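You operate a simulated robot arm through the tools that you are given. There is no shell and no other tool.

You are at the controls of a simulated two-armed robot. One attempt, no reset.

## Task
Pick up the L card divider from the workbench with one hand, pass it to the other hand and put it on the top of the rack.
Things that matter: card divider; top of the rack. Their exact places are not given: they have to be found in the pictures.

The check looks at the end state, three seconds after you hand in, the way a careful person would. Anything else that was tipped, shoved, dropped, spilled or broken makes it a failure.

## Robot
Two 7-joint arms with two-finger parallel grippers on one trunk, on a base that moves. Base frame: it is fixed to the floor where the robot stands at the start and does not move with it; the origin is under the middle of the robot, x ahead of it, y to its left, z up; the surface under the hand at the start is at about z = 0.85. Readings come in m, rad, newtons and seconds.
The left shoulder is at the start at [0.07, 0.134, 1.176], the right one opposite. With the tool pointing down near the work surface each hand reaches from about 0.1 to 0.64 m from the robot's upright axis, wherever it stands, measured 20 degrees to its own side. Places, roughly: top of the rack [0.7, 1.9, 1.5]. Payload 1.57 kg a hand.
The TCP of each hand is the grasp point between the finger pads, 0.03 m short of the fingertips. In the tool frame z runs along the fingers and y along their closing line. The gripper opens to 0.08 m. The fingers are 0.017 m wide and 0.012 m thick; the gripper's body (0.04 by 0.082 m) begins 0.08 m behind the TCP.
Orientation is that of the tool frame in the base frame, as [roll, pitch, yaw] about the fixed x, y, z axes, in that order (R = Rz(yaw) Ry(pitch) Rx(roll)). With the fingers straight down and closing along the base's y, the tool's x points along the base's -x, its y along +y and its z along -z.

## Interface
- The arms move only by the tool nudge_tool. It takes "left_moves", "right_moves" or both (then of equal length, played together; a hand with none holds still); each is a list of rows, each a list of 7 numbers: the shift along the base's x, y, z in m, then the turn, a rotation vector about the base's x, y, z in rad, then the gripper command, from -1 (shut) to 1 (fully open), values between in proportion. In form: [[x, y, z, rx, ry, rz, claw], ...]. A call has 1 to 20 rows; each row shifts and turns the commanded pose from where the row before left it. A row lasts 0.2 s, in which the tool goes at most 0.05 m and 0.15 rad; a call with a longer step from one row to the next is refused whole, and so is a gripper value outside its range. A pose out of reach is approached as far as the arm can. The call stops where the force on the tool passes 40 N (or 10 N more than at its start, if that is more) or the arm is blocked; 0.2 s more then pass. Each finger travels about 0.153 m/s and halts on what it meets, pressing with about 41 N; the grip force reading is that of the motor and also rises with nothing between the fingers. The clock runs only during rows and for 0.2 s after the last one: add rows that do not move to give the fingers time. The reply holds the time, the measured pose of the TCP, the force on the tool along the base axes, the opening and the grip force, in the units named above and with some noise, with the torque about the TCP (base axes, N m) and any sound that the robot's microphone picked up.
- Cameras (640 x 400 px; columns grow to the right, rows downward): "scene" is now at [0.1354, -0.0009, 1.3999]; the picture's right is [-0.00, -1.00, 0.00], its down [-0.63, 0.00, -0.77] and it looks along [0.77, -0.00, -0.63] (base axes); focal length 214 px, centre (320, 200). "left" rides on the left gripper at [0.072, 0.007, -0.122] in its tool frame; the picture's right is [-0.09, 1.00, 0.00], its down [-0.84, -0.08, -0.54] and it looks along [-0.54, -0.05, 0.84] (tool axes); focal length 238 px, centre (320, 200). "right" rides on the right gripper at [0.072, -0.007, -0.122] in its tool frame; the picture's right is [0.09, 1.00, 0.00], its down [-0.84, 0.08, -0.54] and it looks along [-0.54, 0.05, 0.84] (tool axes); focal length 238 px, centre (320, 200).
- snapshot(camera): a new picture of that camera. The clock stands still meanwhile.
- move_column(by): slides the trunk up (or, below 0, down) by that many m; the arms and the scene camera ride with it, the base frame stays. It gives what a move gives, with no picture.
- roll_base(legs): drives the robot by 1 to 6 legs, each [ahead, left, turn to the left] in m, m and rad, along the robot's own axes; the way and the turn of a leg run together, so that a leg with both is an arc; at most 1.5 m and 3.142 rad a leg. The arms and the cameras ride along, it lands a little off, and it stops where it bumps. It gives what a move gives.
- aim_head(pan, tilt): turns the head with the scene camera to pan (to the left, within 1.501 rad either way) and tilt (down, from -0.506 to 1.204), counted from straight ahead of the robot. It gives what a move gives.
- point_at(camera, pixels): for up to 12 pixels [column, row] of the newest picture of that camera ("zoom" is the newest enlarged one), the place [x, y, z] in the base frame of the surface seen there, good to about 0.002 m. The clock stands still meanwhile.
- zoom(camera, box): a new picture of the part [left, top, right, bottom] of that camera's present view, enlarged. The clock stands still meanwhile.
- close_job(): hands the job in; it is judged then, once.

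Open the grippers and draw the arms clear of the work before you hand the job in, unless the task says otherwise.

The tools are called after "Request:" as a command line: name --argument value ..., lists and objects as JSON in quotes. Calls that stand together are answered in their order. nudge_tool: Moves the arms, as the interface text tells. Its arguments: {"type":"object","properties":{"left_moves":{"type":"array"},"right_moves":{"type":"array"}},"required":[]} The other tools are called the same way: move_column (by) moves the trunk up or down; roll_base (legs) drives the base; aim_head (pan, tilt) turns the head that bears the scene camera; snapshot (camera) takes a picture; point_at (camera, pixels) gives the place of the surface under pixels of a picture; zoom (camera, box) takes an enlarged picture of a part of a camera's view; close_job () hands the job in.

At the start:

```text
time: 0.0
left_eef_pos: [0.4703, 0.2669, 1.1568]
left_ee_rot: [-3.14, 0.001, 3.141]
left_ft_force: [-0.1, 0.4, 0.3]
left_wrist_torque: [0.0, 0.03, 0.02]
left_gripper_width: 0.08
left_gripper_force: 0.1
right_eef_pos: [0.4338, -0.1138, 1.1228]
right_ee_rot: [3.141, -0.001, -3.142]
right_ft_force: [0.4, 0.4, 0.9]
right_wrist_torque: [-0.02, 0.01, -0.02]
right_gripper_width: 0.0803
right_gripper_force: 0.2
trunk travel left (down, up): [-0.75, 0.19]
robot x, y, heading: [-0.0025, -0.0011, 0.0]
head pan, tilt (commanded): [-0.003, 0.686]
```

scene: 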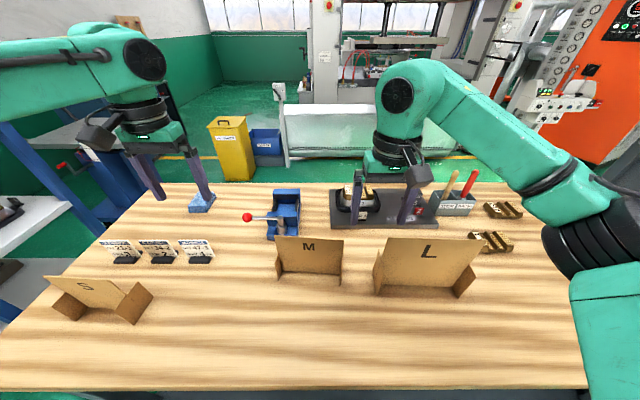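
right: 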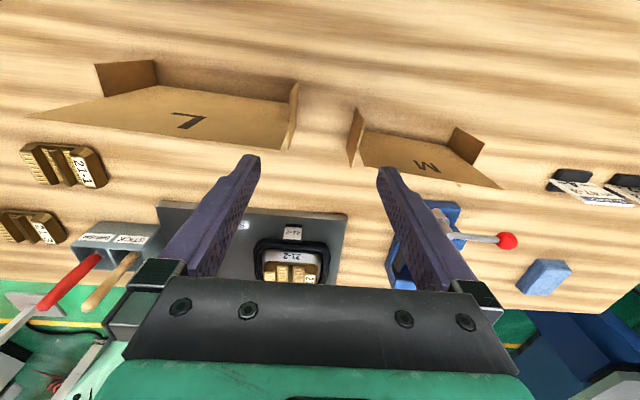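
left: 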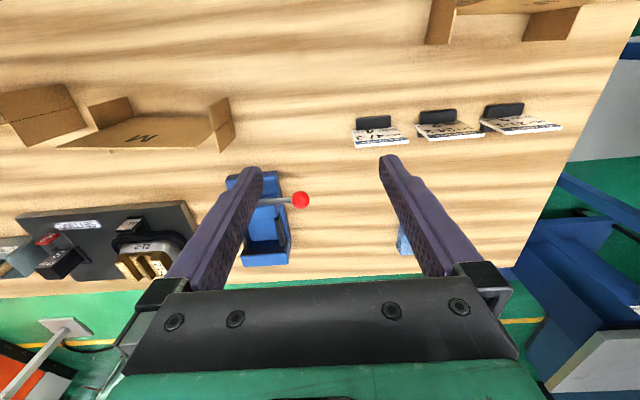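

The scene picture shows three card dividers (S, M, L); the L one is around pixels (375-480, 238-298). I zoom in on it to see its shape.

Request:
zoom --camera "scene" --box '[340, 210, 520, 322]'

Request:
point_at --camera "scene" --pixels '[[388, 240], [478, 240], [427, 252], [376, 268], [378, 292], [382, 284], [460, 286], [475, 272], [458, 296], [420, 310], [430, 275], [430, 241]]'

```text
3.56 times, centred on (430, 266) of scene
```

zoom: 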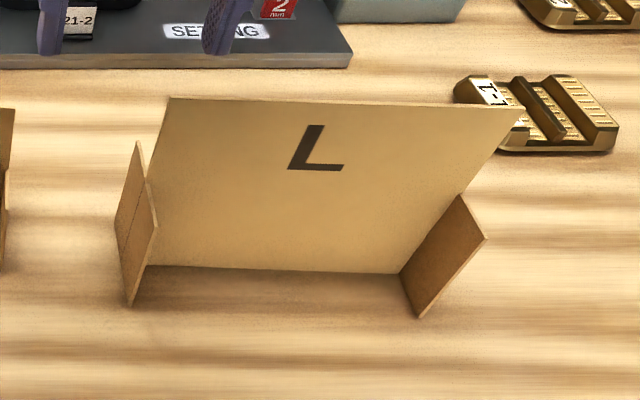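

```text
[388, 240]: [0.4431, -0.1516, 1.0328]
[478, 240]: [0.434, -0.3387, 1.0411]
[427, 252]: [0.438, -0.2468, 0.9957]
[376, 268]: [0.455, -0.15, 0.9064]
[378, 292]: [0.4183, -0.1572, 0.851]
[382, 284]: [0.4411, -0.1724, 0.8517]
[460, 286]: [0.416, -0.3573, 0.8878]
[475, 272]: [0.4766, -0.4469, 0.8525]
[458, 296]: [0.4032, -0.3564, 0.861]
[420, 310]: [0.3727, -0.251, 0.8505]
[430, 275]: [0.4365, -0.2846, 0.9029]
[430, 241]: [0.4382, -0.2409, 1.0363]
```

The L divider's panel stands upright along y from about -0.15 to -0.35, x≈0.44, top z≈1.04, with low wings toward the robot. Now I look left at the rack.

Request:
aim_head --pan 1.2 --tilt 0.1

Request:
snapshot --camera "scene"

```text
time: 1.4
left_eef_pos: [0.469, 0.267, 1.1573]
left_ee_rot: [3.141, 0.0, -3.141]
left_ft_force: [0.2, 0.4, 0.3]
left_wrist_torque: [0.0, -0.02, -0.02]
left_gripper_width: 0.0801
left_gripper_force: 0.1
right_eef_pos: [0.4347, -0.1141, 1.1222]
right_ee_rot: [-3.14, 0.0, -3.141]
right_ft_force: [0.9, 0.8, -0.8]
right_wrist_torque: [0.02, 0.02, -0.01]
right_gripper_width: 0.0801
right_gripper_force: 0.0
trunk travel left (down, up): [-0.75, 0.19]
robot x, y, heading: [0.0012, -0.0022, 0.0]
head pan, tilt (commanded): [1.201, 0.099]
```

```text
taken
```

scene: 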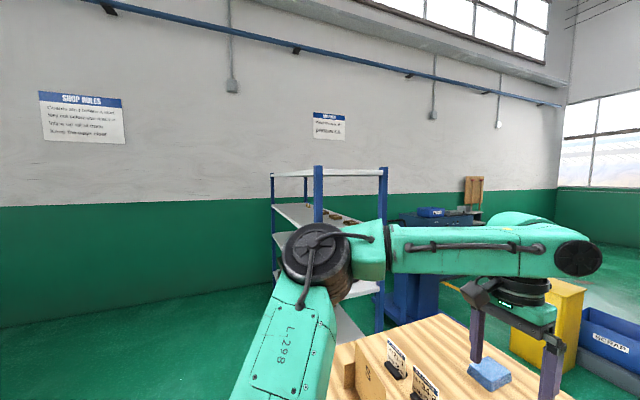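

The rack stands around (325, 230), its top shelf edge at row ~172. I zoom in on it and take depth points.

Request:
zoom --camera "scene" --box '[250, 150, 410, 250]'

Request:
point_at --camera "scene" --pixels '[[274, 175], [318, 170], [318, 175], [350, 171], [384, 171], [384, 180], [318, 200], [384, 200], [300, 174], [290, 210], [345, 218], [379, 300]]'

```text
4.00 times, centred on (330, 200) of scene
```

zoom: 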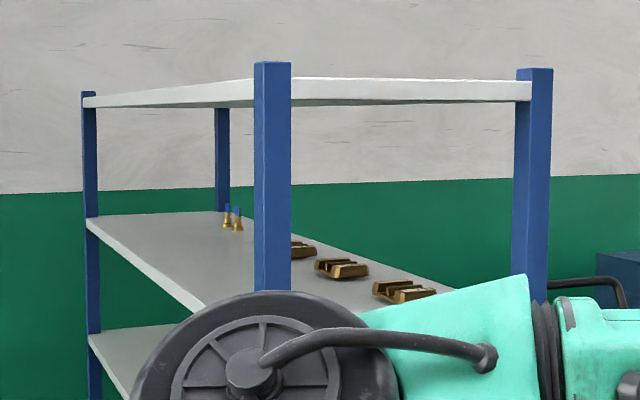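

```text
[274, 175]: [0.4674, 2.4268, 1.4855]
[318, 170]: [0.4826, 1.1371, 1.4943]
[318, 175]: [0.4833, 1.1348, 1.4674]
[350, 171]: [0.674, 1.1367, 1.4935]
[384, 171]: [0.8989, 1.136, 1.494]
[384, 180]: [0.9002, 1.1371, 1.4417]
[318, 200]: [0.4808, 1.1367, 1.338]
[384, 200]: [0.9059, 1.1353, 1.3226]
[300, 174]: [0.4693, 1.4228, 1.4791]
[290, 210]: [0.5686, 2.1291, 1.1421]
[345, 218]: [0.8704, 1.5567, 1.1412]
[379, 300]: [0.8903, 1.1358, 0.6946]
```

The rack spans x≈0.46–0.92, y≈1.13–2.43, with its top at z≈1.49. Now I aim the head back at the divider and measure the panel and its feet precisely.

Request:
aim_head --pan -0.5 --tilt 0.75

Request:
zoom --camera "scene" --box '[240, 130, 400, 230]'

Request:
zoom --camera "right" --box '[20, 40, 340, 240]'

```text
time: 3.1
left_eef_pos: [0.4687, 0.2676, 1.1565]
left_ee_rot: [-3.14, 0.001, 3.141]
left_ft_force: [0.4, 1.0, 0.4]
left_wrist_torque: [0.01, 0.0, 0.04]
left_gripper_width: 0.0798
left_gripper_force: 0.0
right_eef_pos: [0.4355, -0.1138, 1.121]
right_ee_rot: [3.14, 0.0, 3.141]
right_ft_force: [-0.3, 0.3, -0.9]
right_wrist_torque: [-0.02, 0.0, 0.0]
right_gripper_width: 0.08
right_gripper_force: 0.2
trunk travel left (down, up): [-0.75, 0.19]
robot x, y, heading: [0.0012, 0.0032, -0.002]
head pan, tilt (commanded): [-0.499, 0.75]
```

```text
4.00 times, centred on (320, 180) of scene
```

zoom: 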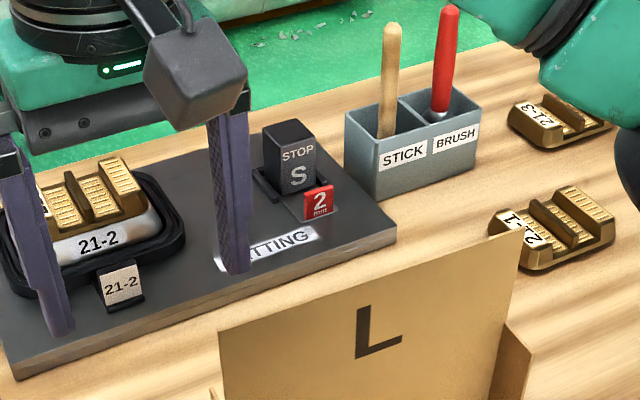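

```text
2.00 times, centred on (180, 140) of right
```

zoom: 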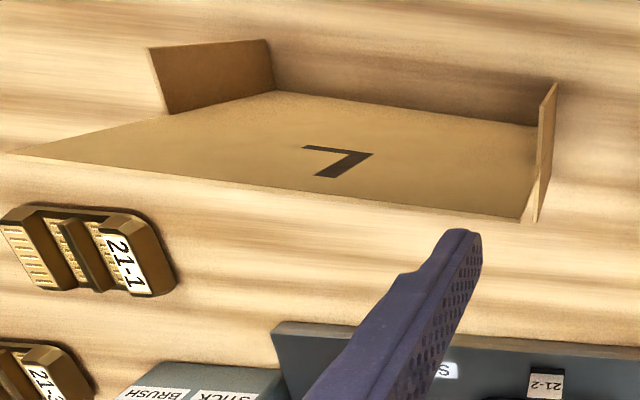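

The hand view shows the panel with its two side feet (zoom: left foot at (150-275, 40-115), right foot at (535-557, 80-220)). I read depth points on these.

Request:
point_at --camera "zoom" --pixels '[[30, 152], [200, 185], [350, 198], [510, 212], [155, 52], [264, 44], [170, 110], [268, 88], [553, 88], [548, 130], [538, 205], [540, 180]]'

Request:
snapshot --camera "scene"

```text
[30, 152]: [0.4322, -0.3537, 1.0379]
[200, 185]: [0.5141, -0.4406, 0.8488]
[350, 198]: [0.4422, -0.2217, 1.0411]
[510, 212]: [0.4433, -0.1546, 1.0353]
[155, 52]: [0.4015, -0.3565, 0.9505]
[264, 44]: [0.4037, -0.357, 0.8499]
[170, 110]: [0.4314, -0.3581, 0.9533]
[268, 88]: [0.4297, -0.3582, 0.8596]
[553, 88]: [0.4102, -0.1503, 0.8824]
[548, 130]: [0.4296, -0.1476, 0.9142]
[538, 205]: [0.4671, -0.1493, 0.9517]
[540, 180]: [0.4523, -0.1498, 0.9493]
```

```text
taken
```

scene: 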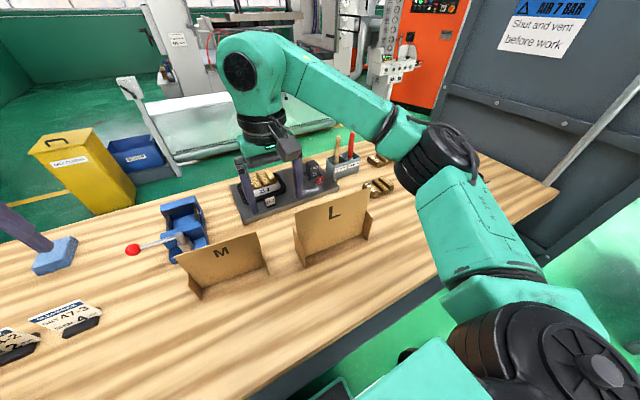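

The panel top runs from (0.443,-0.155) to (0.432,-0.354) at z≈1.04, with cross feet 0.10 m high at both ends. I shift the right hand over the panel and turn it about -93° so the fingers close across the panel.

Request:
nudge_tool --right_moves '[[0, -0.0142, 0.002, 0, 0, -0.1355, 1], [0, -0.0142, 0.002, 0, 0, -0.1355, 1], [0, -0.0142, 0.002, 0, 0, -0.1355, 1], [0, -0.0142, 0.002, 0, 0, -0.1355, 1], [0, -0.0142, 0.002, 0, 0, -0.1355, 1], [0, -0.0142, 0, 0, 0, -0.1355, 1], [0, -0.0142, 0, 0, 0, -0.1355, 1], [0, -0.0142, 0, 0, 0, -0.1355, 1], [0, -0.0142, 0, 0, 0, -0.1355, 1], [0, -0.0142, 0, 0, 0, -0.1355, 1], [0, -0.0142, 0, 0, 0, -0.1355, 1], [0, -0.0142, 0, 0, 0, -0.1355, 1], [0, 0, 0, 0, 0, 0, 1]]'

Request:
snapshot --camera "right"

Request:
snapshot --camera "scene"

```text
time: 5.9
left_eef_pos: [0.4686, 0.2661, 1.1559]
left_ee_rot: [-3.141, 0.0, 3.141]
left_ft_force: [0.7, 0.0, -0.1]
left_wrist_torque: [-0.02, 0.02, -0.02]
left_gripper_width: 0.0801
left_gripper_force: 0.0
right_eef_pos: [0.4344, -0.2839, 1.1309]
right_ee_rot: [-3.14, 0.001, 1.515]
right_ft_force: [1.0, -0.1, -0.1]
right_wrist_torque: [-0.01, 0.03, 0.0]
right_gripper_width: 0.0802
right_gripper_force: 0.0
trunk travel left (down, up): [-0.75, 0.19]
robot x, y, heading: [0.0006, -0.0032, 0.002]
head pan, tilt (commanded): [-0.499, 0.75]
```

```text
taken
```

right: 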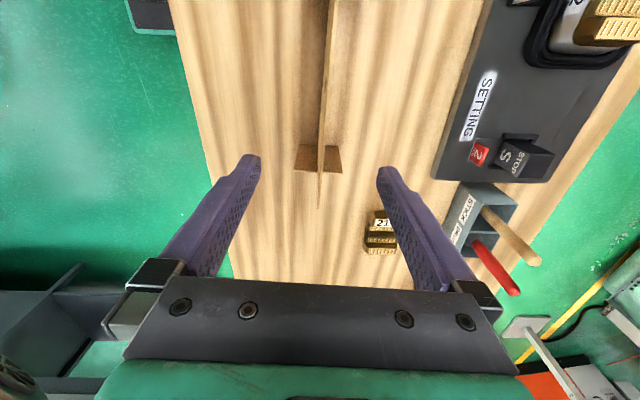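

```text
taken
```

scene: 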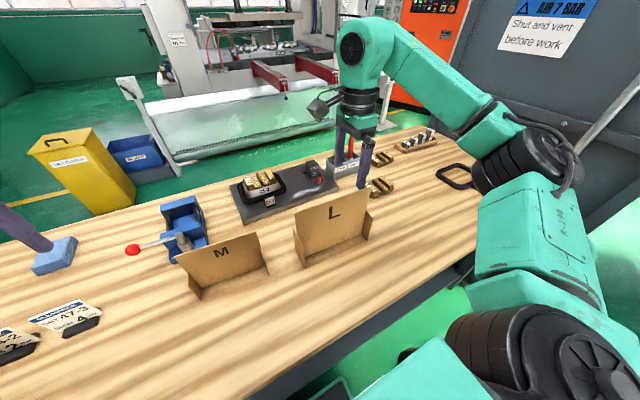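

The hand is now aligned: the panel is seen edge-on at column ~322, midway between the fingertips (columns 250 and 385). I zoom in to check the panel's edge line and thickness.

Request:
zoom --camera "right" --box '[240, 90, 400, 220]'

Request:
point_at --camera "right" --pixels '[[321, 195], [322, 180], [324, 150], [326, 110], [329, 60], [331, 20]]'

```text
3.08 times, centred on (320, 155) of right
```

zoom: 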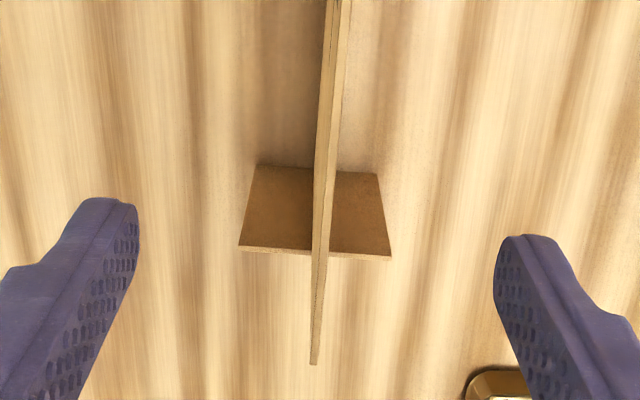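

```text
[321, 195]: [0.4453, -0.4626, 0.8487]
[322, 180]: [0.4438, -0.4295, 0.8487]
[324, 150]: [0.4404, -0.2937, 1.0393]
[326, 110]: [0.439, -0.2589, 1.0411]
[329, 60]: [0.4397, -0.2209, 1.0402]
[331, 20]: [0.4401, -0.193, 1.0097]
```

Panel top at y≈-0.29 is centred near x≈0.438, TCP at 0.434. I shift 3.5 mm forward and descend to z≈1.018 with the fingers open.

Request:
nudge_tool --right_moves '[[0.0035, 0, -0.02, 0, 0, 0, 1], [0, 0, -0.03, 0, 0, 0, 1], [0, 0, -0.03, 0, 0, 0, 1], [0, 0, -0.02, 0, 0, 0, 1], [0, 0, -0.013, 0, 0, 0, 1], [0, 0, 0, 0, 0, 0, 1]]'

Request:
snapshot --camera "right"

Request:
zoom --camera "scene" --box '[260, 90, 420, 280]'

```text
time: 7.3
left_eef_pos: [0.4691, 0.2661, 1.1577]
left_ee_rot: [-3.141, 0.0, 3.14]
left_ft_force: [1.0, 0.7, -0.5]
left_wrist_torque: [-0.03, 0.03, -0.02]
left_gripper_width: 0.0799
left_gripper_force: 0.0
right_eef_pos: [0.439, -0.2835, 1.0188]
right_ee_rot: [-3.141, 0.001, 1.517]
right_ft_force: [-0.2, -0.2, -0.1]
right_wrist_torque: [-0.02, 0.04, -0.04]
right_gripper_width: 0.0801
right_gripper_force: 0.0
trunk travel left (down, up): [-0.75, 0.19]
robot x, y, heading: [0.0029, -0.0, -0.003]
head pan, tilt (commanded): [-0.499, 0.75]
```

```text
taken
```

right: 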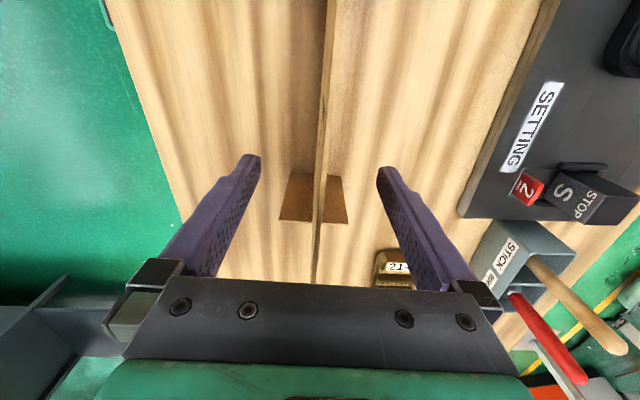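

```text
2.11 times, centred on (340, 185) of scene
```

zoom: 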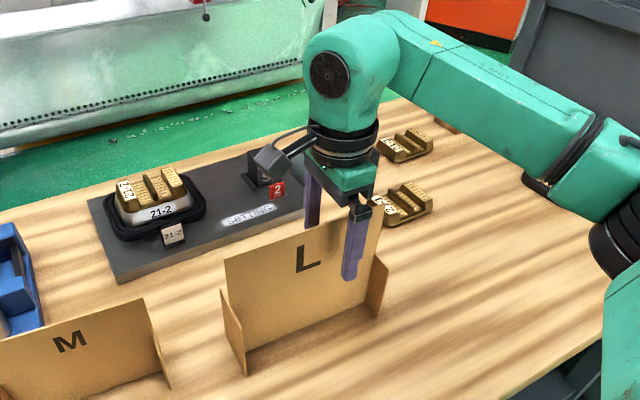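

The fingers straddle the panel at its upper right part, panel midway between pads. I close the gripper while holding still.

Request:
nudge_tool --right_moves '[[0, 0, 0, 0, 0, 0, 0], [0, 0, 0, 0, 0, 0, -1], [0, 0, 0, 0, 0, 0, -1], [0, 0, 0, 0, 0, 0, -1], [0, 0, 0, 0, 0, 0, -1]]'

Request:
snapshot --camera "right"

```text
time: 8.5
left_eef_pos: [0.4684, 0.2662, 1.1584]
left_ee_rot: [-3.14, -0.001, 3.14]
left_ft_force: [0.2, 1.0, 0.8]
left_wrist_torque: [0.0, 0.0, -0.03]
left_gripper_width: 0.08
left_gripper_force: 0.0
right_eef_pos: [0.4375, -0.2849, 1.02]
right_ee_rot: [-3.141, 0.001, 1.518]
right_ft_force: [0.4, -0.7, 0.8]
right_wrist_torque: [0.0, 0.02, 0.01]
right_gripper_width: 0.0022
right_gripper_force: 23.6
trunk travel left (down, up): [-0.75, 0.19]
robot x, y, heading: [0.0003, 0.0001, 0.001]
head pan, tilt (commanded): [-0.499, 0.75]
```

```text
taken
```

right: 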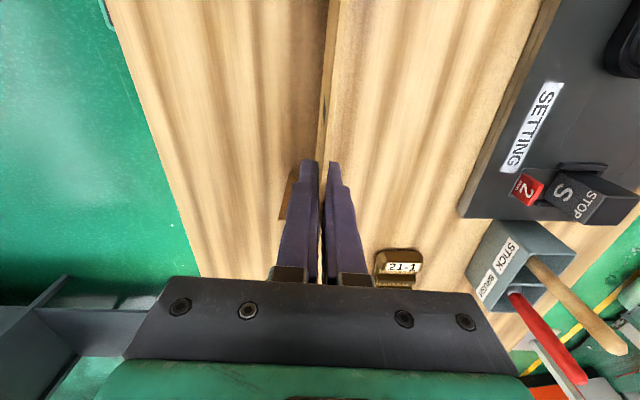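

The fingers stopped at 2.2 mm on the panel. I lift slowly first, then check.

Request:
nudge_tool --right_moves '[[0, 0, 0.005, 0, 0, 0, -1], [0, 0, 0.01, 0, 0, 0, -1], [0, 0, 0.015, 0, 0, 0, -1], [0, 0, 0.02, 0, 0, 0, -1], [0, 0, 0.02, 0, 0, 0, -1], [0, 0, 0, 0, 0, 0, -1]]'

Request:
snapshot --camera "scene"

```text
time: 9.9
left_eef_pos: [0.4692, 0.2668, 1.1567]
left_ee_rot: [-3.141, 0.001, -3.141]
left_ft_force: [-0.7, 0.0, 0.5]
left_wrist_torque: [-0.01, 0.04, 0.0]
left_gripper_width: 0.08
left_gripper_force: 0.1
right_eef_pos: [0.4386, -0.2846, 1.0895]
right_ee_rot: [3.14, 0.0, 1.515]
right_ft_force: [0.0, -0.4, -0.4]
right_wrist_torque: [-0.03, 0.0, -0.01]
right_gripper_width: 0.0024
right_gripper_force: 23.5
trunk travel left (down, up): [-0.75, 0.19]
robot x, y, heading: [-0.0013, -0.0034, 0.002]
head pan, tilt (commanded): [-0.499, 0.75]
```

```text
taken
```

scene: 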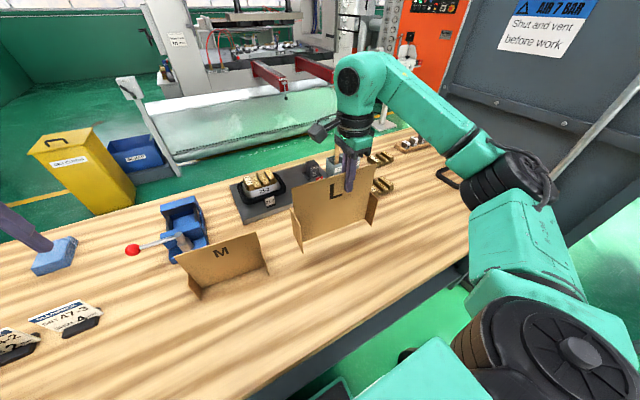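

The divider hangs cleanly from the right hand (no force change, bottom off the bench). I lift it a further 0.16 m straight up and then bring it toward the middle, turning it about +20°.

Request:
nudge_tool --right_moves '[[0, 0, 0.02, 0, 0, 0, -1], [0, 0, 0.03, 0, 0, 0, -1], [0, 0, 0.03, 0, 0, 0, -1], [0, 0, 0.03, 0, 0, 0, -1], [0, 0, 0.03, 0, 0, 0, -1], [0, 0, 0.02, 0, 0, 0, -1], [0.004, 0.0168, 0, 0, 0, 0.0444, -1], [0.004, 0.0168, 0, 0, 0, 0.0444, -1], [0.004, 0.0168, 0, 0, 0, 0.0444, -1], [0.004, 0.0168, 0, 0, 0, 0.0444, -1], [0.004, 0.0168, 0, 0, 0, 0.0444, -1], [0.004, 0.0168, 0, 0, 0, 0.0444, -1], [0.004, 0.0168, 0, 0, 0, 0.0444, -1], [0.004, 0.0168, 0, 0, 0, 0.0444, -1], [0, 0, 0, 0, 0, 0, -1]]'

Request:
aim_head --pan 0.0 --tilt 0.5

Request:
snapshot --camera "scene"

```text
time: 13.1
left_eef_pos: [0.4688, 0.2673, 1.1579]
left_ee_rot: [-3.142, 0.0, -3.141]
left_ft_force: [0.5, 0.6, 0.7]
left_wrist_torque: [-0.03, 0.02, -0.01]
left_gripper_width: 0.08
left_gripper_force: 0.0
right_eef_pos: [0.4713, -0.1494, 1.2489]
right_ee_rot: [3.141, 0.003, 1.874]
right_ft_force: [0.5, -0.5, -1.0]
right_wrist_torque: [-0.02, -0.04, 0.0]
right_gripper_width: 0.0021
right_gripper_force: 23.7
trunk travel left (down, up): [-0.75, 0.19]
robot x, y, heading: [-0.0011, 0.0017, -0.002]
head pan, tilt (commanded): [-0.499, 0.75]
```

```text
time: 14.1
left_eef_pos: [0.4678, 0.2663, 1.157]
left_ee_rot: [3.141, 0.001, -3.14]
left_ft_force: [-0.4, 0.4, 0.0]
left_wrist_torque: [0.01, -0.02, -0.02]
left_gripper_width: 0.0799
left_gripper_force: 0.0
right_eef_pos: [0.472, -0.1489, 1.2489]
right_ee_rot: [-3.14, 0.0, 1.87]
right_ft_force: [0.0, 1.0, 0.8]
right_wrist_torque: [-0.04, -0.03, -0.01]
right_gripper_width: 0.0021
right_gripper_force: 23.3
trunk travel left (down, up): [-0.75, 0.19]
robot x, y, heading: [0.001, -0.002, -0.001]
head pan, tilt (commanded): [0.0, 0.499]
```

```text
taken
```

scene: 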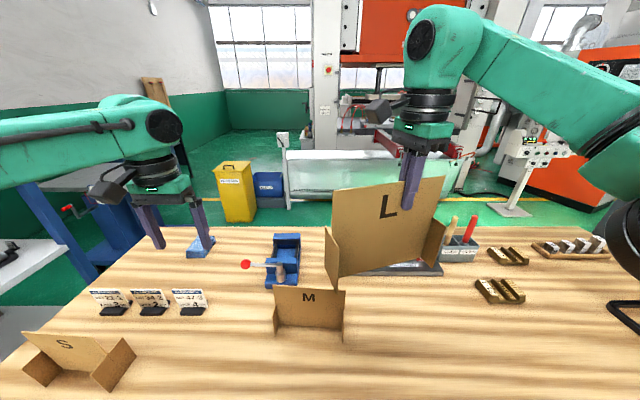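

The divider is now held at the middle. I raise the left hand a little and pitch it up to point forward (turn -90° about y) with fingers open.

Request:
nudge_tool --left_moves '[[-0.004, 0, 0.006, 0, -0.1428, 0, 1], [-0.004, 0, 0.006, 0, -0.1428, 0, 1], [-0.004, 0, 0.006, 0, -0.1428, 0, 1], [-0.004, 0, 0.006, 0, -0.1428, 0, 1], [-0.004, 0, 0.006, 0, -0.1428, 0, 1], [-0.004, 0, 0.006, 0, -0.1428, 0, 1], [-0.004, 0, 0.006, 0, -0.1428, 0, 1], [-0.004, 0, 0.006, 0, -0.1428, 0, 1], [-0.004, 0, 0.006, 0, -0.1428, 0, 1], [-0.004, 0, 0.006, 0, -0.1428, 0, 1], [-0.004, 0, 0.006, 0, -0.1428, 0, 1], [0, 0, 0, 0, 0, 0, 1]]'

Request:
snapshot --camera "scene"

```text
time: 16.7
left_eef_pos: [0.4476, 0.3303, 1.2334]
left_ee_rot: [-3.115, 1.426, -3.012]
left_ft_force: [-0.7, -0.4, 0.6]
left_wrist_torque: [0.02, 0.0, 0.04]
left_gripper_width: 0.08
left_gripper_force: 0.1
left hand out of reach, approached as far as the arm can: row 7, 8, 9
right_eef_pos: [0.4724, -0.1521, 1.2489]
right_ee_rot: [-3.141, -0.004, 1.871]
right_ft_force: [-0.1, -0.3, -0.9]
right_wrist_torque: [0.01, 0.0, -0.03]
right_gripper_width: 0.0019
right_gripper_force: 24.5
trunk travel left (down, up): [-0.75, 0.19]
robot x, y, heading: [0.0032, -0.0072, -0.002]
head pan, tilt (commanded): [0.0, 0.499]
```

```text
taken
```

scene: 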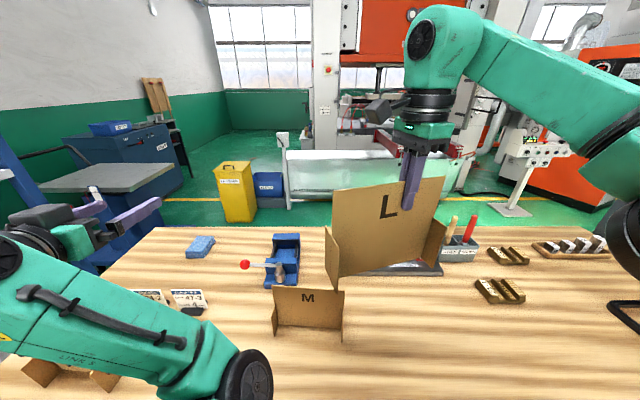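

Some rows of the left turn were at the edge of reach, so I hold still for a moment and read the settled pose, then look through the left camera.

Request:
nudge_tool --left_moves '[[0, 0, 0, 0, 0, 0, 1], [0, 0, 0, 0, 0, 0, 1], [0, 0, 0, 0, 0, 0, 1]]'

Request:
snapshot --camera "left"

Request:
snapshot --camera "scene"

```text
time: 17.5
left_eef_pos: [0.4451, 0.3332, 1.2335]
left_ee_rot: [-3.086, 1.426, -2.987]
left_ft_force: [-0.5, 0.0, -1.2]
left_wrist_torque: [0.01, -0.01, -0.05]
left_gripper_width: 0.08
left_gripper_force: 0.0
right_eef_pos: [0.472, -0.1485, 1.2487]
right_ee_rot: [-3.141, 0.0, 1.871]
right_ft_force: [0.5, 0.2, 0.3]
right_wrist_torque: [-0.02, -0.01, 0.02]
right_gripper_width: 0.0021
right_gripper_force: 24.0
trunk travel left (down, up): [-0.75, 0.19]
robot x, y, heading: [-0.0001, 0.0023, 0.0]
head pan, tilt (commanded): [0.0, 0.499]
```

```text
taken
```

left: 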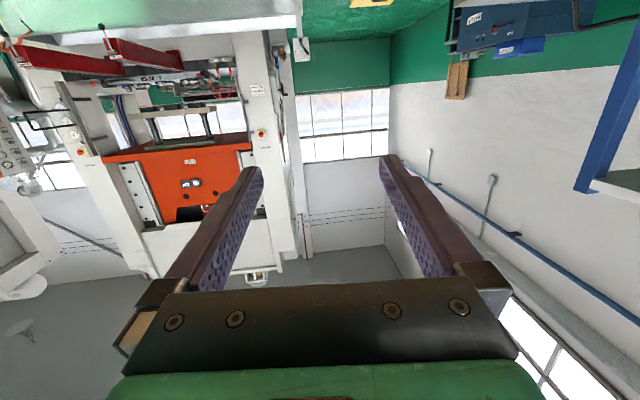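

```text
taken
```

scene: 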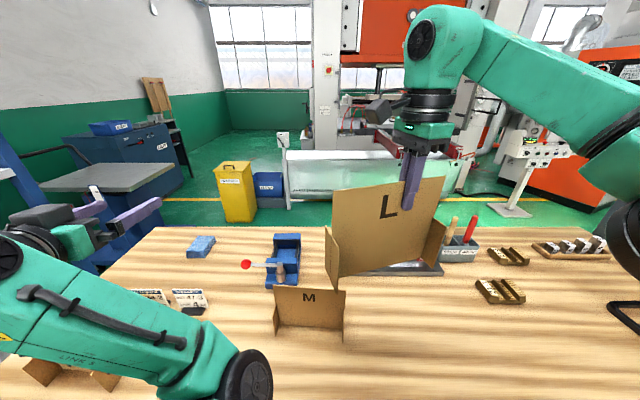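

The arm is cramped pointing forward so close in. Yawing the tool toward -y puts the wrist farther out, so I turn about -73° around z at this place and move slightly outward.

Request:
nudge_tool --left_moves '[[0.004, 0.004, 0, 0, 0, -0.127, 1], [0.004, 0.004, 0, 0, 0, -0.127, 1], [0.004, 0.004, 0, 0, 0, -0.127, 1], [0.004, 0.004, 0, 0, 0, -0.127, 1], [0.004, 0.004, 0, 0, 0, -0.127, 1], [0.004, 0.004, 0, 0, 0, -0.127, 1], [0.004, 0.004, 0, 0, 0, -0.127, 1], [0.004, 0, 0, 0, 0, -0.127, 1], [0.004, 0, 0, 0, 0, -0.127, 1], [0.004, 0, 0, 0, 0, -0.127, 1], [0, 0, 0, 0, 0, 0, 1], [0, 0, 0, 0, 0, 0, 1]]'

Request:
snapshot --camera "left"

Request:
snapshot --camera "scene"

```text
time: 20.1
left_eef_pos: [0.4844, 0.3615, 1.232]
left_ee_rot: [-3.09, 1.426, 2.022]
left_ft_force: [0.3, 0.1, 0.4]
left_wrist_torque: [0.01, 0.03, 0.0]
left_gripper_width: 0.0799
left_gripper_force: 0.1
right_eef_pos: [0.4715, -0.1489, 1.248]
right_ee_rot: [3.141, -0.002, 1.87]
right_ft_force: [0.0, 0.6, -0.2]
right_wrist_torque: [0.01, 0.02, 0.0]
right_gripper_width: 0.0024
right_gripper_force: 23.5
trunk travel left (down, up): [-0.75, 0.19]
robot x, y, heading: [-0.0028, 0.004, 0.0]
head pan, tilt (commanded): [0.0, 0.499]
```

```text
taken
```

left: 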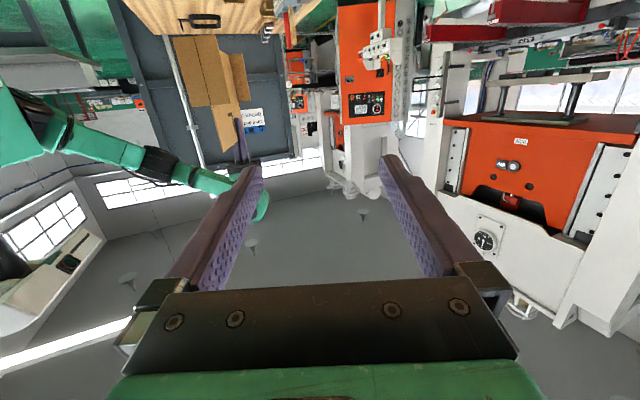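

```text
taken
```

scene: 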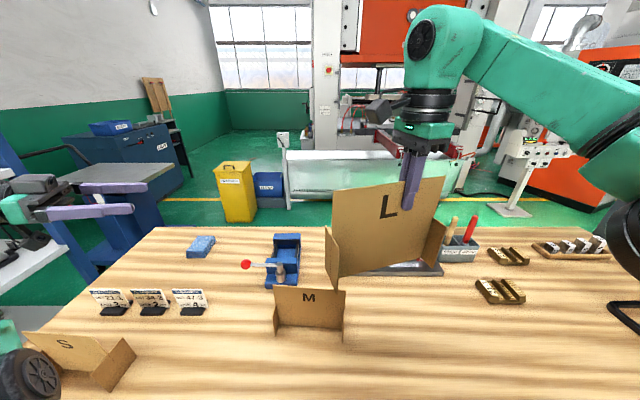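

The left tool now points to (0.38, -0.91, -0.14), nearly along the panel plane. I measure the held panel's edge in the scene picture to plan the grip exactly.

Request:
zoom --camera "scene" --box '[310, 160, 470, 300]'

Request:
point_at --camera "scene" --pixels '[[335, 193], [336, 205], [336, 220], [360, 190], [395, 186], [440, 180], [330, 235], [327, 230], [336, 245], [334, 285], [345, 270], [415, 258]]'

```text
2.86 times, centred on (390, 230) of scene
```

zoom: 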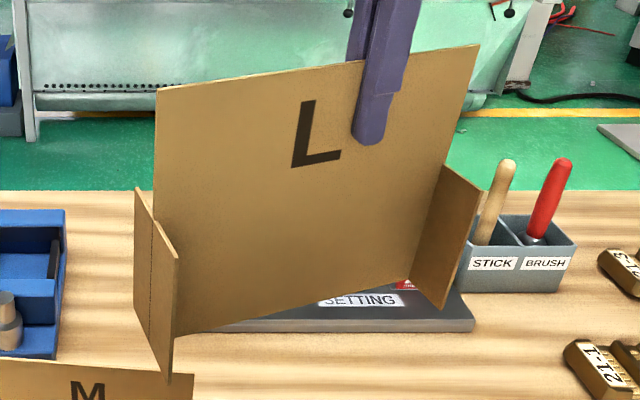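

```text
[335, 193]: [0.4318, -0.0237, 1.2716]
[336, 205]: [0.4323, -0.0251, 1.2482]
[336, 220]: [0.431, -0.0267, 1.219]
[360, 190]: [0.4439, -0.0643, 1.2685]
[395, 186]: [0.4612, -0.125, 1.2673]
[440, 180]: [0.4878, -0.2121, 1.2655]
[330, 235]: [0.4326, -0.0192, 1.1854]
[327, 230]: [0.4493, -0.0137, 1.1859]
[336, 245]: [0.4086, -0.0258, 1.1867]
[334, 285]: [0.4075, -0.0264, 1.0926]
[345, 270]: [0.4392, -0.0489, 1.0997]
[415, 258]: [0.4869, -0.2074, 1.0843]
```

The panel's left edge is at about (0.432, -0.021), top z≈1.272, foot top z≈1.187, direction u≈(-0.285, 0.959). I move the left hand to a pre-grip 7 cm outside the edge, turning -0.11 rad to line up.

Request:
nudge_tool --left_moves '[[-0.0081, -0.0287, 0.0003, 0, 0, -0.011, 1], [-0.0081, -0.0287, 0.0003, 0, 0, -0.011, 1], [-0.0081, -0.0287, 0.0003, 0, 0, -0.011, 1], [-0.0081, -0.0287, 0.0003, 0, 0, -0.011, 1], [-0.0081, -0.0287, 0.0003, 0, 0, -0.011, 1], [-0.0081, -0.0287, 0.0003, 0, 0, -0.011, 1], [-0.0081, -0.0287, 0.0003, 0, 0, -0.011, 1], [-0.0081, -0.0287, 0.0003, 0, 0, -0.011, 1], [-0.0081, -0.0287, 0.0003, 0, 0, -0.011, 1], [-0.0081, -0.0287, 0.0003, 0, 0, -0.011, 1], [0, 0, 0, 0, 0, 0, 1], [0, 0, 0, 0, 0, 0, 1]]'

Request:
snapshot --camera "left"

Request:
snapshot --camera "scene"

```text
time: 22.7
left_eef_pos: [0.4035, 0.0739, 1.2351]
left_ee_rot: [-3.091, 1.425, 1.915]
left_ft_force: [-0.3, -0.7, 0.2]
left_wrist_torque: [0.0, -0.01, 0.01]
left_gripper_width: 0.0801
left_gripper_force: 0.1
right_eef_pos: [0.4709, -0.1493, 1.2489]
right_ee_rot: [-3.141, 0.001, 1.871]
right_ft_force: [-0.4, 0.3, -0.4]
right_wrist_torque: [0.02, 0.02, -0.03]
right_gripper_width: 0.0023
right_gripper_force: 23.9
trunk travel left (down, up): [-0.75, 0.19]
robot x, y, heading: [-0.0037, 0.005, -0.002]
head pan, tilt (commanded): [0.0, 0.499]
```

```text
taken
```

left: 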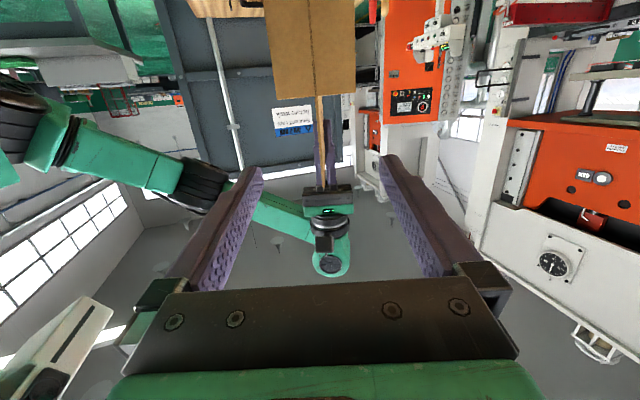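

```text
taken
```

scene: 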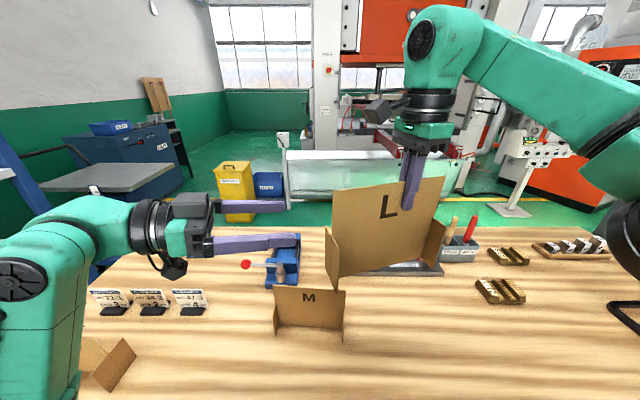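

The left view shows the panel edge at column ~320 centred between the fingers, with the foot plate (rows 0-97) clear of them. I advance 9 cm along the panel plane and check.

Request:
nudge_tool --left_moves '[[0.0057, -0.019, 0, 0, 0, 0, 1], [0.0057, -0.019, 0, 0, 0, 0, 1], [0.0057, -0.019, 0, 0, 0, 0, 1], [0.0057, -0.019, 0, 0, 0, 0, 1], [0.0028, -0.0095, 0, 0, 0, 0, 1], [0, 0, 0, 0, 0, 0, 1]]'

Request:
snapshot --camera "left"

Request:
snapshot --camera "scene"

```text
time: 24.1
left_eef_pos: [0.4288, -0.0124, 1.236]
left_ee_rot: [-3.089, 1.428, 1.913]
left_ft_force: [1.2, -0.7, 0.1]
left_wrist_torque: [0.0, 0.0, 0.0]
left_gripper_width: 0.0799
left_gripper_force: 0.0
right_eef_pos: [0.4715, -0.1504, 1.2489]
right_ee_rot: [3.141, -0.001, 1.872]
right_ft_force: [0.3, 0.0, -0.8]
right_wrist_torque: [0.02, 0.02, 0.01]
right_gripper_width: 0.0021
right_gripper_force: 23.8
trunk travel left (down, up): [-0.75, 0.19]
robot x, y, heading: [-0.0007, -0.0044, 0.005]
head pan, tilt (commanded): [0.0, 0.499]
```

```text
taken
```

left: 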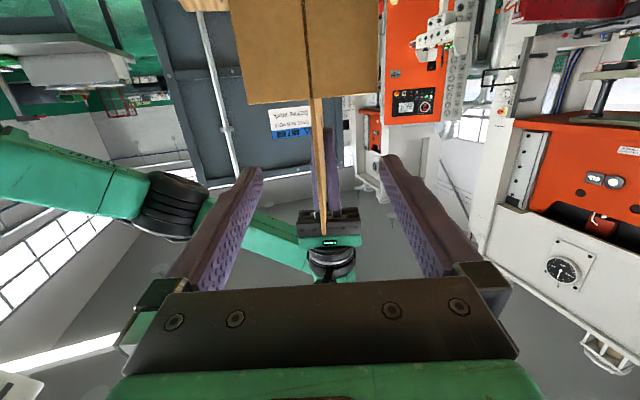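

```text
taken
```

scene: 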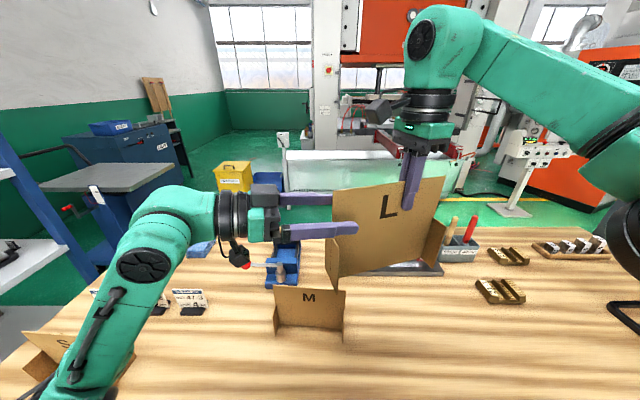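

The panel edge is now between the fingers with room on both sides, foot plate still clear. I advance the remaining 5.5 cm.

Request:
nudge_tool --left_moves '[[0.0043, -0.0144, 0, 0, 0, 0, 1], [0.0043, -0.0144, 0, 0, 0, 0, 1], [0.0043, -0.0144, 0, 0, 0, 0, 1], [0.0028, -0.0096, 0, 0, 0, 0, 1], [0, 0, 0, 0, 0, 0, 1]]'

Request:
snapshot --camera "left"

Request:
zoom --camera "scene" --box '[220, 120, 480, 300]'

```text
time: 25.3
left_eef_pos: [0.4452, -0.0654, 1.2353]
left_ee_rot: [-3.09, 1.428, 1.914]
left_ft_force: [0.2, 0.3, -0.6]
left_wrist_torque: [-0.03, 0.0, 0.01]
left_gripper_width: 0.0801
left_gripper_force: 0.1
right_eef_pos: [0.4706, -0.1489, 1.2484]
right_ee_rot: [-3.141, 0.001, 1.87]
right_ft_force: [-0.1, -0.1, 0.4]
right_wrist_torque: [-0.01, 0.0, -0.03]
right_gripper_width: 0.0023
right_gripper_force: 23.6
trunk travel left (down, up): [-0.75, 0.19]
robot x, y, heading: [0.0006, -0.0017, 0.002]
head pan, tilt (commanded): [0.0, 0.499]
```

```text
taken
```

left: 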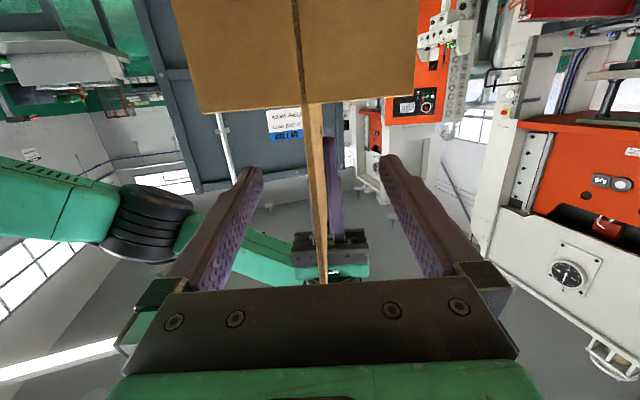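

```text
2.22 times, centred on (350, 210) of scene
```

zoom: 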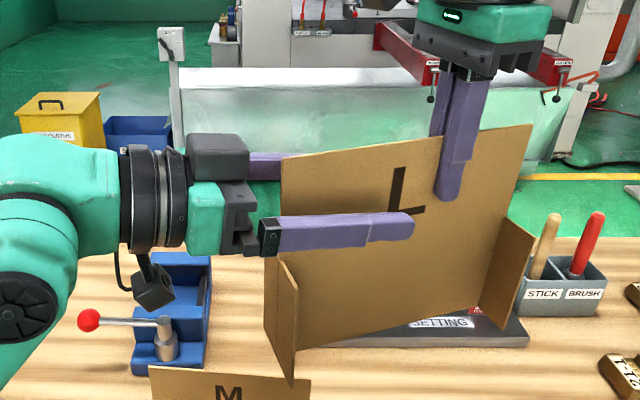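

The left fingers straddle the panel well above the foot and about 4.5 cm from the right fingers. I close the left gripper while both hands hold still.

Request:
nudge_tool --left_moves '[[0, 0, 0, 0, 0, 0, 0.3], [0, 0, 0, 0, 0, 0, -0.4], [0, 0, 0, 0, 0, 0, -1], [0, 0, 0, 0, 0, 0, -1], [0, 0, 0, 0, 0, 0, -1], [0, 0, 0, 0, 0, 0, -1]]'

Request:
zoom --camera "scene" --box '[220, 120, 480, 300]'

Request:
snapshot --camera "left"

```text
time: 26.7
left_eef_pos: [0.4452, -0.0643, 1.2367]
left_ee_rot: [-3.091, 1.426, 1.915]
left_ft_force: [5.9, -0.7, 0.2]
left_wrist_torque: [0.02, -0.13, 0.6]
left_gripper_width: 0.0024
left_gripper_force: 24.3
right_eef_pos: [0.4712, -0.1491, 1.2493]
right_ee_rot: [-3.138, 0.0, 1.871]
right_ft_force: [-5.9, 0.9, -1.6]
right_wrist_torque: [-0.07, 0.2, -0.04]
right_gripper_width: 0.0024
right_gripper_force: 23.5
trunk travel left (down, up): [-0.75, 0.19]
robot x, y, heading: [0.0001, 0.0008, 0.004]
head pan, tilt (commanded): [0.0, 0.499]
```

```text
2.22 times, centred on (350, 210) of scene
```

zoom: 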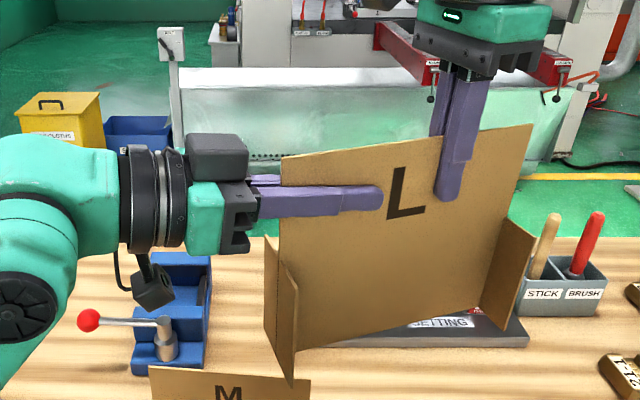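

```text
taken
```

left: 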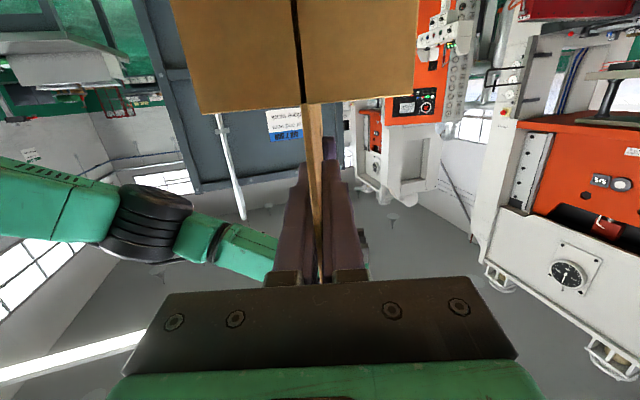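

Both grippers now hold the panel with only ~6 N between them. I open the right gripper and, once open, raise it straight up 10 cm.

Request:
nudge_tool --left_moves '[[0, 0, 0, 0, 0, 0, -1], [0, 0, 0, 0, 0, 0, -1], [0, 0, 0, 0, 0, 0, -1], [0, 0, 0, 0, 0, 0, -1], [0, 0, 0, 0, 0, 0, -1], [0, 0, 0, 0, 0, 0, -1], [0, 0, 0, 0, 0, 0, -1], [0, 0, 0, 0, 0, 0, -1]]' --right_moves '[[0, 0, 0, 0, 0, 0, 0], [0, 0, 0, 0, 0, 0, 1], [0, 0, 0, 0, 0, 0, 1], [0, 0, 0.01, 0, 0, 0, 1], [0, 0, 0.025, 0, 0, 0, 1], [0, 0, 0.03, 0, 0, 0, 1], [0, 0, 0.03, 0, 0, 0, 1], [0, 0, 0, 0, 0, 0, 1]]'

Request:
snapshot --camera "scene"

```text
time: 28.5
left_eef_pos: [0.4462, -0.0645, 1.2355]
left_ee_rot: [-3.084, 1.429, 1.918]
left_ft_force: [-0.3, 0.3, 0.3]
left_wrist_torque: [0.0, 0.03, 0.01]
left_gripper_width: 0.0023
left_gripper_force: 23.8
right_eef_pos: [0.4559, -0.1481, 1.3084]
right_ee_rot: [3.141, 0.001, 1.871]
right_ft_force: [0.7, 0.0, 0.2]
right_wrist_torque: [-0.01, 0.03, 0.02]
right_gripper_width: 0.0799
right_gripper_force: 0.0
right hand out of reach, approached as far as the arm can: row 6, 7
trunk travel left (down, up): [-0.75, 0.19]
robot x, y, heading: [0.0, -0.0006, 0.001]
head pan, tilt (commanded): [0.0, 0.499]
```

```text
taken
```

scene: 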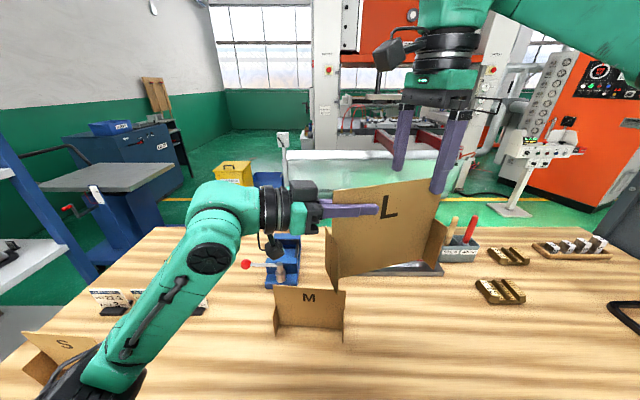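

The divider is now held only by the left hand; the right hand reached its height limit with tips just above the panel top. I slide the left hand with the panel 13 cm along the panel's own direction, out from between the right fingers.

Request:
nudge_tool --left_moves '[[-0.003, 0.01, 0, 0, 0, 0, -1], [-0.0057, 0.0192, 0, 0, 0, 0, -1], [-0.0057, 0.0192, 0, 0, 0, 0, -1], [-0.0057, 0.0192, 0, 0, 0, 0, -1], [-0.0057, 0.0192, 0, 0, 0, 0, -1], [-0.0057, 0.0192, 0, 0, 0, 0, -1], [-0.0057, 0.0192, 0, 0, 0, 0, -1], [0, 0, 0, 0, 0, 0, -1]]'

Request:
snapshot --camera "scene"

```text
time: 30.3
left_eef_pos: [0.4081, 0.0612, 1.2356]
left_ee_rot: [-3.091, 1.425, 1.912]
left_ft_force: [-0.5, 0.2, 0.1]
left_wrist_torque: [0.01, 0.01, -0.01]
left_gripper_width: 0.0023
left_gripper_force: 23.9
right_eef_pos: [0.4553, -0.149, 1.3083]
right_ee_rot: [3.14, 0.0, 1.872]
right_ft_force: [-0.1, -0.1, -0.8]
right_wrist_torque: [-0.02, -0.01, 0.01]
right_gripper_width: 0.08
right_gripper_force: 0.1
trunk travel left (down, up): [-0.75, 0.19]
robot x, y, heading: [0.002, -0.0023, -0.003]
head pan, tilt (commanded): [0.0, 0.499]
```

```text
taken
```

scene: 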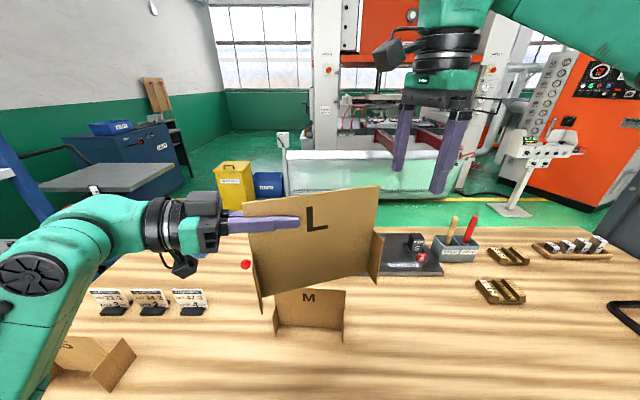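

The divider is free and firmly in the left hand. I retract the right hand back toward the robot's right side, above the bench.

Request:
nudge_tool --right_moves '[[-0.0, -0.03, -0.0, 0, 0, 0, 1], [-0.01, -0.03, -0.01, 0, 0, 0, 1], [-0.02, -0.03, -0.01, 0, 0, 0, 1], [-0.025, -0.02, -0.015, 0, 0, 0, 1], [-0.025, -0.02, -0.015, 0, 0, 0, 1], [-0.025, -0.02, -0.015, 0, 0, 0, 1], [-0.025, 0, -0.015, 0, 0, 0, 1], [-0.025, 0, -0.015, 0, 0, 0, 1], [0, 0, 0, 0, 0, 0, 1]]'

Request:
aim_head --pan 1.45 --tilt 0.5

Request:
snapshot --camera "scene"

```text
time: 32.3
left_eef_pos: [0.4068, 0.06, 1.2358]
left_ee_rot: [-3.093, 1.426, 1.913]
left_ft_force: [0.1, -0.1, 0.1]
left_wrist_torque: [0.03, 0.02, 0.06]
left_gripper_width: 0.0025
left_gripper_force: 23.3
right_eef_pos: [0.3212, -0.2839, 1.2014]
right_ee_rot: [-3.141, 0.001, 1.872]
right_ft_force: [0.3, 0.5, -0.7]
right_wrist_torque: [-0.03, -0.01, 0.02]
right_gripper_width: 0.0801
right_gripper_force: 0.1
right hand out of reach, approached as far as the arm can: row 7, 8
trunk travel left (down, up): [-0.75, 0.19]
robot x, y, heading: [0.0025, -0.0002, 0.002]
head pan, tilt (commanded): [0.0, 0.499]
```

```text
time: 33.8
left_eef_pos: [0.4087, 0.0602, 1.2359]
left_ee_rot: [-3.089, 1.427, 1.915]
left_ft_force: [-0.5, 0.3, 0.2]
left_wrist_torque: [0.0, 0.0, 0.01]
left_gripper_width: 0.0024
left_gripper_force: 23.7
right_eef_pos: [0.3219, -0.2845, 1.2026]
right_ee_rot: [3.141, 0.0, 1.871]
right_ft_force: [0.1, -0.2, -0.4]
right_wrist_torque: [0.0, 0.01, -0.01]
right_gripper_width: 0.0797
right_gripper_force: 0.0
trunk travel left (down, up): [-0.75, 0.19]
robot x, y, heading: [-0.0006, 0.0031, -0.003]
head pan, tilt (commanded): [1.45, 0.499]
```

```text
taken
```

scene: 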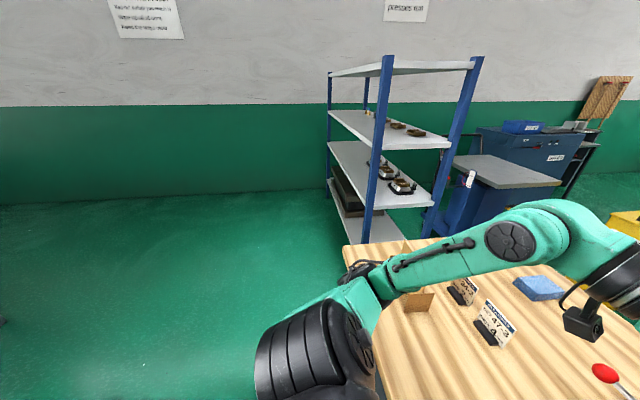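

The floor to the left in front of the rack looks clear. I read points on the bench corner, floor, wall and rack to plan the drive.

Request:
point_at --camera "scene" --pixels '[[346, 247], [378, 390], [100, 250], [200, 300], [20, 150], [250, 190], [372, 235], [331, 190], [390, 65], [470, 66], [331, 75], [10, 330]]'

Request:
aim_head --pan -1.45 --tilt 0.5

Request:
snapshot --camera "scene"

```text
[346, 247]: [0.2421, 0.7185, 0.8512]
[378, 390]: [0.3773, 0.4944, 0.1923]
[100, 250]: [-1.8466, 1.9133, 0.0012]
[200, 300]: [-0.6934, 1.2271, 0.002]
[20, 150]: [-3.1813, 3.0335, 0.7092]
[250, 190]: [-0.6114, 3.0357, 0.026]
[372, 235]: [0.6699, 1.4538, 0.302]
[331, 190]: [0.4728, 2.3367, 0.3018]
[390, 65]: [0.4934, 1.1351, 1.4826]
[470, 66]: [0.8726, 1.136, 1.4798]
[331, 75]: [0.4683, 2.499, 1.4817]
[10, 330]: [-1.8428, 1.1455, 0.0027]
```

```text
time: 36.4
left_eef_pos: [0.408, 0.06, 1.2363]
left_ee_rot: [-3.089, 1.426, 1.916]
left_ft_force: [0.2, 0.2, 0.4]
left_wrist_torque: [0.05, 0.04, 0.0]
left_gripper_width: 0.0023
left_gripper_force: 24.1
right_eef_pos: [0.3222, -0.2845, 1.2035]
right_ee_rot: [-3.141, 0.0, 1.871]
right_ft_force: [0.2, -0.1, -0.3]
right_wrist_torque: [0.0, 0.01, 0.0]
right_gripper_width: 0.08
right_gripper_force: 0.0
trunk travel left (down, up): [-0.75, 0.19]
robot x, y, heading: [-0.0005, -0.0004, 0.001]
head pan, tilt (commanded): [-1.45, 0.499]
```

```text
taken
```

scene: 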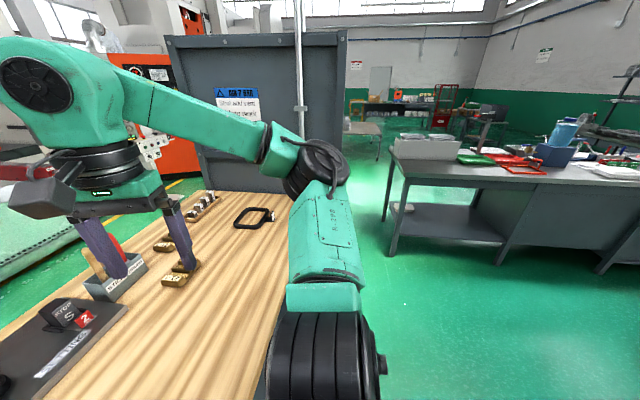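

On the right there is another table some distance off. I read its position to be sure backing up is safe.

Request:
point_at --camera "scene" --pixels '[[392, 170], [500, 262], [600, 270], [635, 250], [635, 320], [560, 380], [450, 300], [388, 215]]'

```text
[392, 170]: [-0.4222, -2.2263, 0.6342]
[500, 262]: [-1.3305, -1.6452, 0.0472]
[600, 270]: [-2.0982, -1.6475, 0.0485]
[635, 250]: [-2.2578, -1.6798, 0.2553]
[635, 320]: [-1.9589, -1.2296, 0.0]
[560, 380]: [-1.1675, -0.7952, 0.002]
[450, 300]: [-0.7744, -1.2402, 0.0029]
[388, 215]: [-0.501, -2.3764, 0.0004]
```

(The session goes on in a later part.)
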